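You operate a simulated robot arm through the tools that you are given. There is no shell and no other tool. Be economical: measure what you need, move in short steps, check, and stop when the job is done.

The job below is to be done with a simulated robot arm. You get a single attempt, and the scene is never put back.

TASK
Put one of the walnuts from the top of the low table in the silver wide bowl.
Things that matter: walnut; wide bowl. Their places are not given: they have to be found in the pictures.

Only the result counts: the job must be done as asked and must still hold three seconds after the hand-in. Knocking over, shifting, dropping, spilling or breaking anything else fails it.

THE ROBOT
A 7-joint arm with a two-finger parallel gripper, fixed in place. Base frame: the origin is at the foot of the arm, x ahead of it, y to its left, z up; the work surface is at about z = 0. Lengths are in m, angles in rad, forces in N, time in s.
With the tool pointing down near the work surface it reaches from about 0.24 to 0.62 m from the base axis. Its first joint turns from -1.152 to 1.152 rad. Payload 2.6 kg.
Tool frame: the origin (TCP) lies between the finger pads and is the grasp point; the fingertips stand 0.03 m ahead of it; z points along the fingers, y is the line along which they close. The gripper opens to 0.094 m. The fingers are 0.028 m wide and 0.01 m thick; the gripper's body (0.05 by 0.096 m) begins 0.055 m behind the TCP.
Orientation is told as [roll, pitch, yaw] about the base's x, y, z axes, in that order, counted from this pose: with the fingers straight down and closing along the base's y, the tool's x points along the base's -x, its y along +y and its z along -z.

THE INTERFACE
- The arm moves only by the tool nudge_tool. Its argument "series" is a list of rows, each an object of numbers (a shift or turn left out is 0, a gripper value left out holds the last): "x", "y", "z": the shift along the base's x, y, z in m; "spin": the turn about the base's z in rad; "claw": the finger opening in m, from 0 to 0.094. In form: [{"x": .., "y": .., "z": .., "spin": .., "claw": ..}, ...]. A call has 1 to 10 rows; each row shifts and turns the commanded pose from where the row before left it. Rows are played at 5 a second. More than 0.05 m and 0.15 rad between two rows, or a gripper value outside its range, and nothing of the call is played. A pose out of reach is approached as far as the arm can. The call stops where the force on the tool passes 40 N (or 10 N more than at its start, if that is more) or the arm is blocked; 0.2 s more then pass. The fingers move at their own pace (about 0.072 m/s each) and stop on an object; they squeeze with about 36 N. The grip force told is the motor's: it shows also when the fingers shut on nothing. Time passes only in rows, and 0.2 s behind the last, so rows that do not move let the fingers close. It gives the time, the measured TCP pose, the force on the tool (base axes), the opening and the grip force at its end, in the units of the frame above (readings bear some noise), and new pictures: "views" is both (left out), scene, wrist or none.
- Cameras (640 x 400 px; columns grow to the right, rows downward): "scene" is fixed at [0.0464, 0.4548, 0.551]; the picture's right is [-0.55, -0.83, 0.00], its down [-0.59, 0.39, -0.71] and it looks along [0.59, -0.39, -0.70] (base axes); focal length 317 px, centre (320, 200). "wrist" rides on the gripper at [-0.037, 0, -0.058] in the tool frame; the picture's right is [0.00, -1.00, 0.00], its down [0.97, 0.00, -0.24] and it looks along [0.24, 0.00, 0.97] (tool axes); focal length 218 px, centre (320, 200).
- point_at(camera, pixels): there is no depth. For up to 12 entries [column, row, z] of the newest picture of that camera ("zoom" is the newest enlarged one), the place [x, y] in the base frame at which the ray of that pixel passes the height z, good to about 0.003 m. It takes no simulated time.
- inspect(camera, box): a new picture of the part [left, top, right, bottom] of that camera's present view, enlarged. It takes no simulated time.
- hand_in(): hands the job in; it is judged then, once.

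Work in short steps. Measure before you move; look again where a grasp or a placing could have gone wrong, and mend it. You have 60 turns and 120 pictures in all, those below and enlarged ones among them. Open the gripper and draw the arm clear of the work before you hand the job in, unless the task says otherwise; then end with one line.

The tools are called after "Emit:" by a JSON object that holds its "method" and its "body". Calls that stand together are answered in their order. nudge_tool: Moves the arm, as the interface text tells. Its arguments: {"type":"object","properties":{"series":{"type":"array","items":{"type":"object","properties":{"x":{"type":"number"},"y":{"type":"number"},"z":{"type":"number"},"spin":{"type":"number"},"claw":{"type":"number"}}}},"views":{"type":"string","enum":["both","scene","wrist","none"]}},"required":["series"]} The other tools are called the same way: point_at (camera, pixels) gives the place at which the rays of pixels pass given heights; inspect (camera, box) takes an enlarged picture of a part of a camera's view; hand_in () hands the job in.

At the start:

```text
time: 0.0
eef_pos: [0.3066, 0.1492, 0.3025]
tool_rot: [0.001, 0.0, -0.002]
ft_force: [0.1, 0.4, 0.1]
gripper_width: 0.0942
finger_force: 0.1
```

scene: 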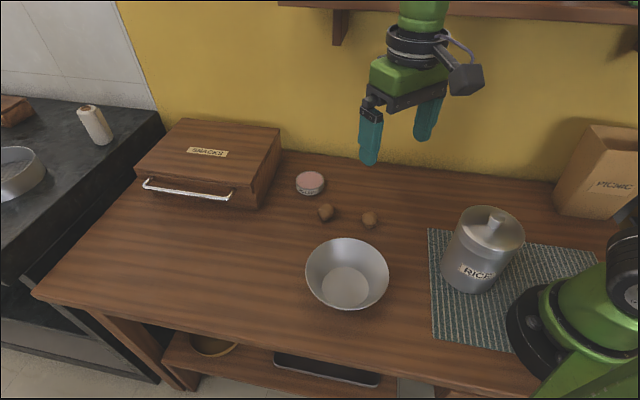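
wrist: 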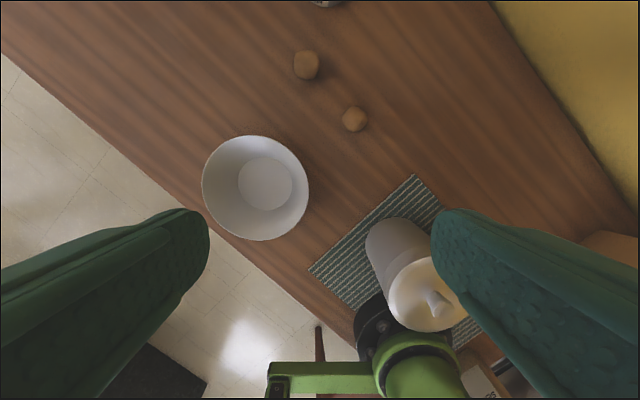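

The scene shows two walnuts at about (325,212) and (370,220), and the bowl at about (347,273). I'll enlarge the area and measure positions.

Emit:
{"method": "inspect", "body": {"camera": "scene", "box": [270, 160, 430, 320]}}

Emit:
{"method": "point_at", "body": {"camera": "scene", "pixels": [[325, 212, 0.015], [370, 220, 0.015], [347, 287, 0.005], [306, 268, 0.06], [389, 275, 0.06], [347, 239, 0.06], [347, 309, 0.06]]}}

Emit:
{"method": "point_at", "body": {"camera": "wrist", "pixels": [[306, 65, 0.015], [354, 119, 0.015], [265, 183, 0.005], [255, 188, 0.06], [202, 188, 0.06], [309, 188, 0.06]]}}

```text
2.50 times, centred on (350, 240) of scene
```

zoom: 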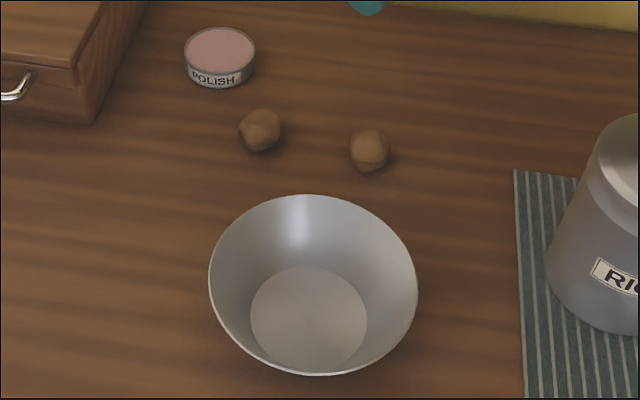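

```text
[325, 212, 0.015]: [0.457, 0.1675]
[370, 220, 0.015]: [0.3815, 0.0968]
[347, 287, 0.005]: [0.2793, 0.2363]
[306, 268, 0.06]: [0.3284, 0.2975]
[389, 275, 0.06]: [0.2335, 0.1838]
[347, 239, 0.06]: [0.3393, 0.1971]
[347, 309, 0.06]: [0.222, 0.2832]
```

```text
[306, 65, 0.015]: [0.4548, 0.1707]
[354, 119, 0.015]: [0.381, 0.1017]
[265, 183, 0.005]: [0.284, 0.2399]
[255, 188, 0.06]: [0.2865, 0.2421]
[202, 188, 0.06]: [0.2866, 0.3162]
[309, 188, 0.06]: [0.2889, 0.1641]
```

The two cameras agree: the nearer walnut is at about (0.381, 0.099), and the bowl's centre is at about (0.284, 0.238) with radius about 0.073. I'll move above that walnut at z≈0.15 and look again.

Emit:
{"method": "nudge_tool", "body": {"series": [{"x": 0.025, "y": -0.017, "z": -0.03}, {"x": 0.025, "y": -0.017, "z": -0.03}, {"x": 0.0244, "y": -0.0162, "z": -0.03}, {"z": -0.03}, {"z": -0.03}, {}]}}

```text
time: 1.4
eef_pos: [0.3814, 0.1011, 0.1512]
tool_rot: [0.001, 0.0, 0.001]
ft_force: [-0.3, 0.3, 0.2]
gripper_width: 0.094
finger_force: 0.1
```

scene: 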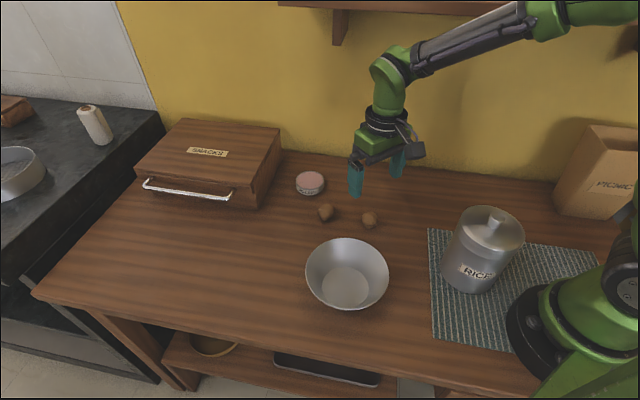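
wrist: 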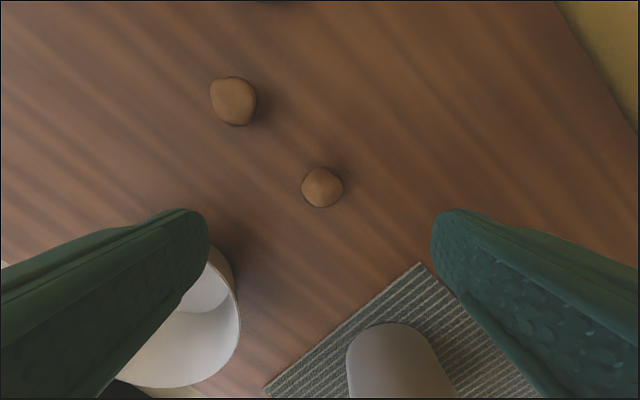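

The walnut is at wrist (322,188), with nothing within the fingers' way. I'll measure it again from close up.

Emit:
{"method": "point_at", "body": {"camera": "wrist", "pixels": [[322, 188, 0.015], [302, 188, 0.015], [344, 188, 0.015], [322, 167, 0.015], [322, 208, 0.01], [234, 100, 0.015]]}}

Emit:
{"method": "point_at", "body": {"camera": "scene", "pixels": [[370, 220, 0.015]]}}

```text
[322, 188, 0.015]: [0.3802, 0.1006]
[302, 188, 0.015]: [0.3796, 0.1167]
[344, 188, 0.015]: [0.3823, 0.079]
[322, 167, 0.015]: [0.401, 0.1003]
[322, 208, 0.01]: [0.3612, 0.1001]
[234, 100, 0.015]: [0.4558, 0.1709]
```

```text
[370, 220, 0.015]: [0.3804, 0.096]
```

The walnut's centre is at about (0.381, 0.099), with a diameter of about 0.035, so the TCP is already over it. I'll go straight down to z≈0.04, then look before closing.

Emit:
{"method": "nudge_tool", "body": {"series": [{"y": -0.001, "z": -0.03}, {"z": -0.03}, {"z": -0.03}, {"z": -0.022}, {}]}}

```text
time: 2.6
eef_pos: [0.3824, 0.0998, 0.0381]
tool_rot: [-0.002, -0.001, 0.0]
ft_force: [-0.1, 0.0, 0.2]
gripper_width: 0.0943
finger_force: 0.1
```

scene: 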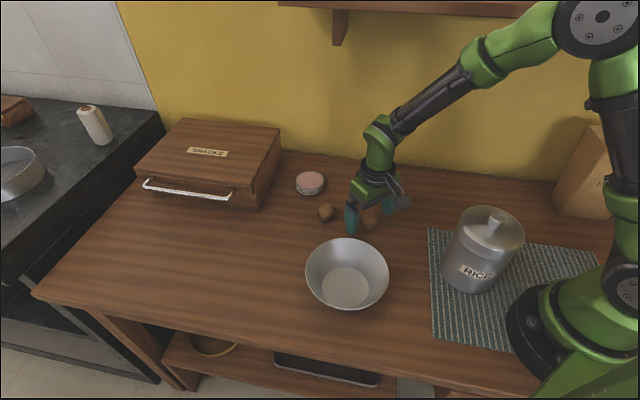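
wrist: 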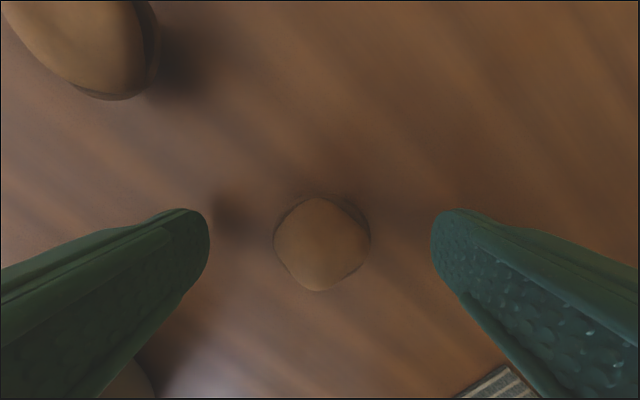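

The walnut sits centred between the fingers at wrist (321,244). I'll lower 4 mm and close on it.

Emit:
{"method": "nudge_tool", "body": {"series": [{"z": -0.004, "x": -0.001}, {"claw": 0.02}, {"claw": 0.02}, {"claw": 0.02}, {"claw": 0.02}, {"claw": 0.02}]}}

```text
time: 4.0
eef_pos: [0.3803, 0.0986, 0.0353]
tool_rot: [-0.001, 0.001, 0.001]
ft_force: [-0.1, 0.2, 0.0]
gripper_width: 0.0337
finger_force: 35.4
```

scene: 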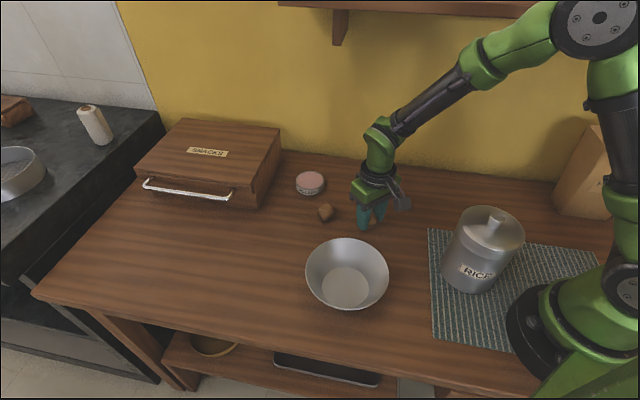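
wrist: 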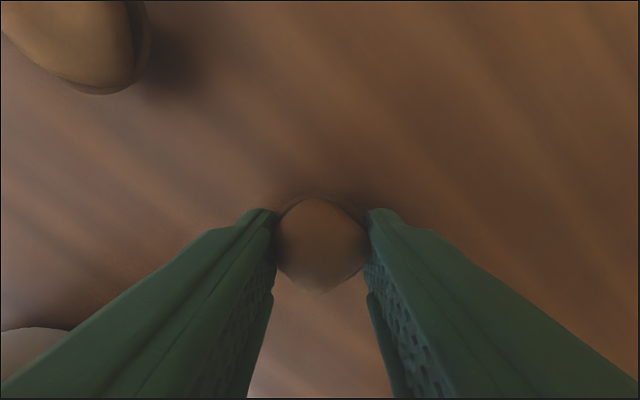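

The fingers stopped at 0.034 m with 35 N, so the walnut is held. I'll lift straight up to z≈0.155.

Emit:
{"method": "nudge_tool", "body": {"series": [{"z": 0.02}, {"z": 0.03}, {"z": 0.035}, {"z": 0.035}, {}]}}

```text
time: 5.2
eef_pos: [0.3799, 0.0992, 0.1564]
tool_rot: [0.001, 0.0, 0.0]
ft_force: [-0.2, 0.2, 0.2]
gripper_width: 0.0341
finger_force: 35.6
```

scene: 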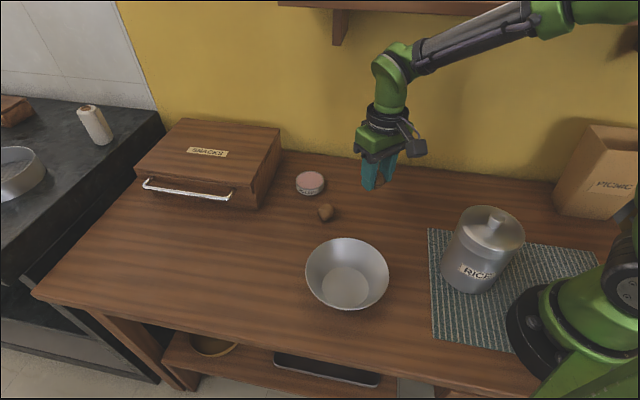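
wrist: 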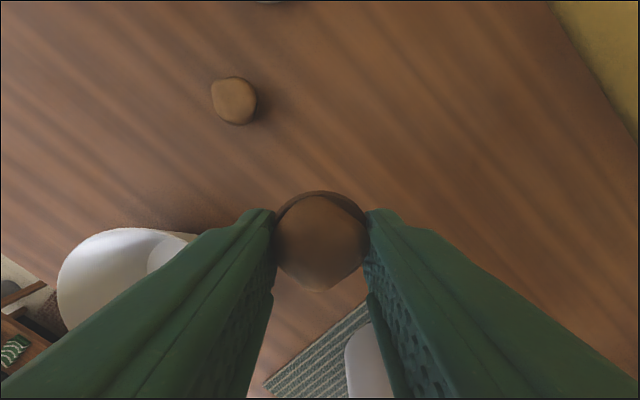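

The walnut is lifted and held firmly. I'll move at this height to above the bowl's centre (0.284, 0.238).

Emit:
{"method": "nudge_tool", "body": {"series": [{"x": -0.02, "y": 0.028}, {"x": -0.02, "y": 0.028}, {"x": -0.02, "y": 0.028}, {"x": -0.02, "y": 0.028}, {"x": -0.016, "y": 0.026}, {}]}}

```text
time: 6.6
eef_pos: [0.2843, 0.2368, 0.1545]
tool_rot: [-0.002, 0.0, -0.001]
ft_force: [0.6, 0.0, 0.4]
gripper_width: 0.0339
finger_force: 35.8
```

scene: 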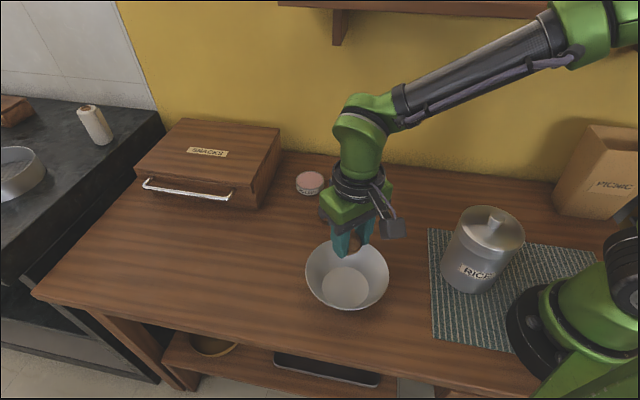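
wrist: 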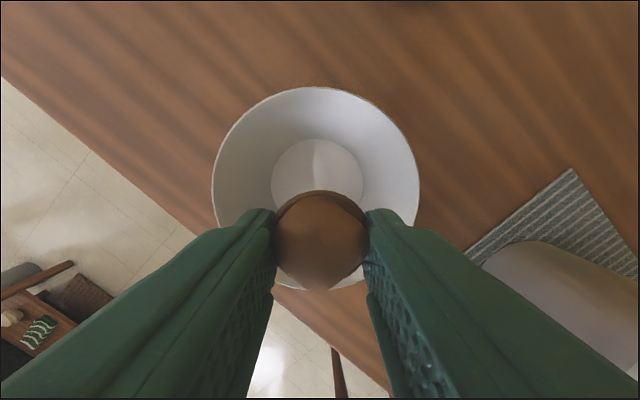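

The hand is over the bowl. I'll check the bowl's floor and rim positions in the wrist view before lowering.

Emit:
{"method": "point_at", "body": {"camera": "wrist", "pixels": [[317, 183, 0.005], [211, 190, 0.06], [420, 190, 0.06], [316, 87, 0.06]]}}

```text
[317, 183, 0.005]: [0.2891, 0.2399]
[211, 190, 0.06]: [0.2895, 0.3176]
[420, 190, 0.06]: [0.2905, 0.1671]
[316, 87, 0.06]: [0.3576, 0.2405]
```

The bowl's centre is about (0.286, 0.241), so the hand is nearly centred. I'll shift 3 mm and lower to z≈0.06, leaving the tips about 0.03 above the table and inside the bowl.

Emit:
{"method": "nudge_tool", "body": {"series": [{"x": 0.002, "y": 0.003, "z": -0.025}, {"z": -0.025}, {"z": -0.025}, {"z": -0.02}, {}]}}

```text
time: 7.8
eef_pos: [0.286, 0.2408, 0.0595]
tool_rot: [-0.001, 0.001, 0.0]
ft_force: [-0.4, -0.4, -0.2]
gripper_width: 0.0339
finger_force: 36.0
```

scene: 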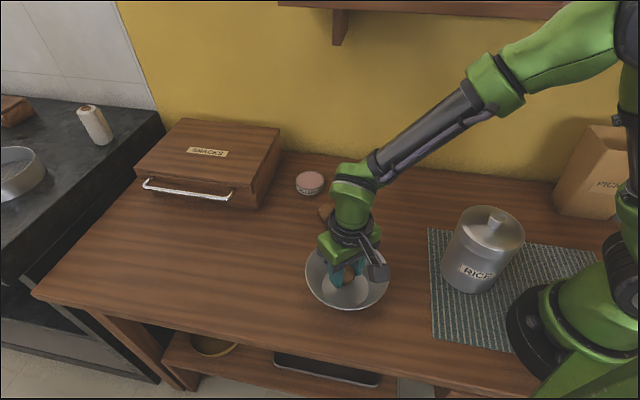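
wrist: 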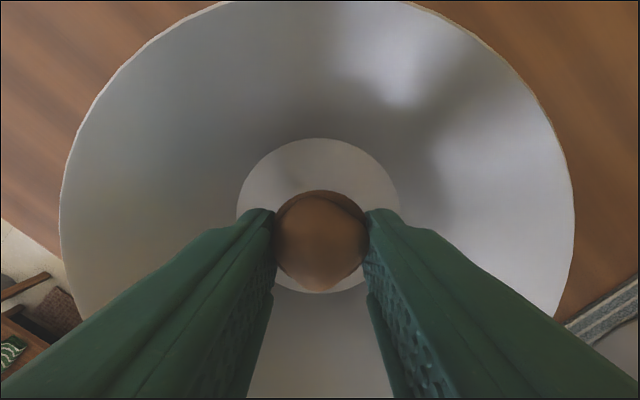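

The walnut hangs over the bowl's floor with no contact. I'll lower 12 mm more and open the fingers slightly to 0.048 so they stay clear of the walls.

Emit:
{"method": "nudge_tool", "body": {"series": [{"z": -0.012}, {}, {"claw": 0.048}, {}, {}]}}

```text
time: 9.0
eef_pos: [0.2869, 0.2396, 0.0477]
tool_rot: [-0.002, 0.0, 0.0]
ft_force: [-0.8, -0.2, -0.1]
gripper_width: 0.0477
finger_force: 0.0
```

scene: 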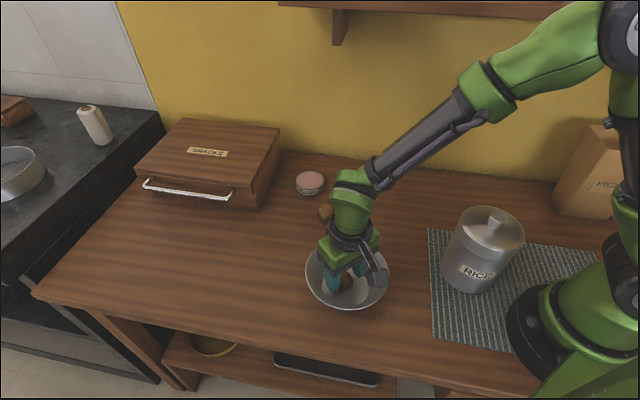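
wrist: 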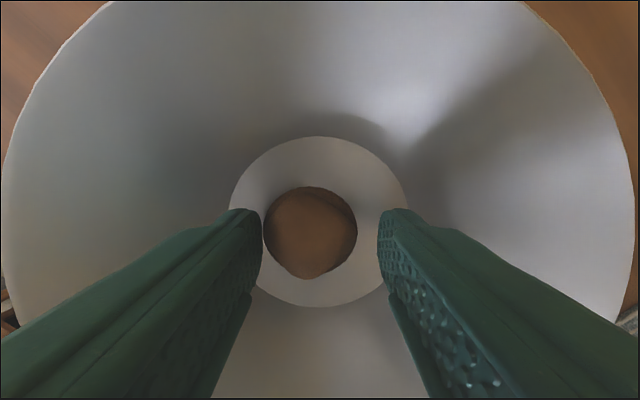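

The walnut is released on the bowl's floor at wrist (310,232). I'll raise the hand straight up, then draw it away.

Emit:
{"method": "nudge_tool", "body": {"series": [{"z": 0.015}, {"z": 0.03}, {"z": 0.04}, {"z": 0.04}, {"z": 0.04}, {"x": 0.03, "y": -0.03, "z": 0.02}, {"x": 0.03, "y": -0.035}, {"x": 0.03, "y": -0.035, "claw": 0.094}, {}, {}]}}

```text
time: 11.2
eef_pos: [0.3759, 0.1405, 0.234]
tool_rot: [0.0, 0.0, 0.0]
ft_force: [0.2, -0.1, -0.1]
gripper_width: 0.0941
finger_force: 0.1
```

scene: 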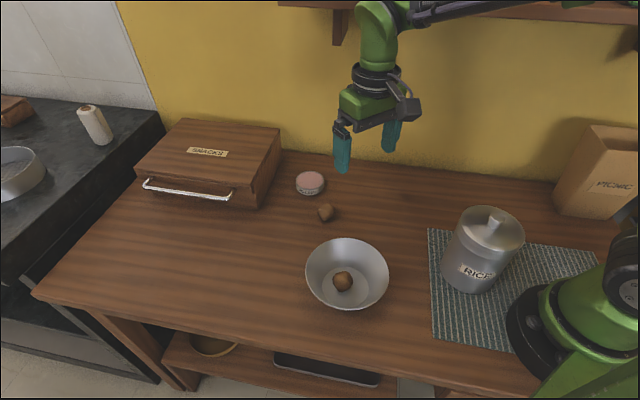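
wrist: 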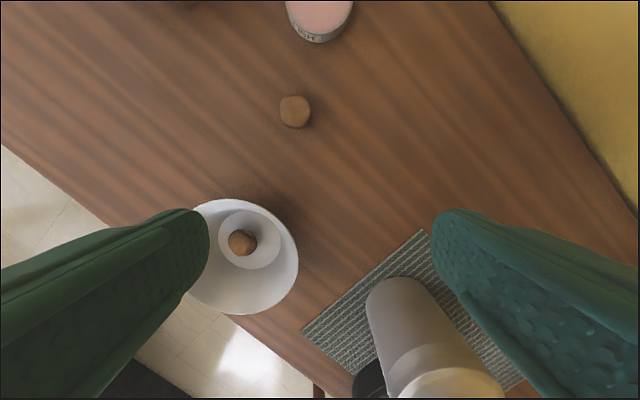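

The walnut rests in the bowl at scene (342,281), the other objects have not moved, and the arm is clear with the gripper open. I'm handing in.

Emit:
{"method": "hand_in", "body": {}}

```text
The job is handed in.
```

One walnut from the table is in the silver wide bowl, nothing else was shifted, and the job is handed in.
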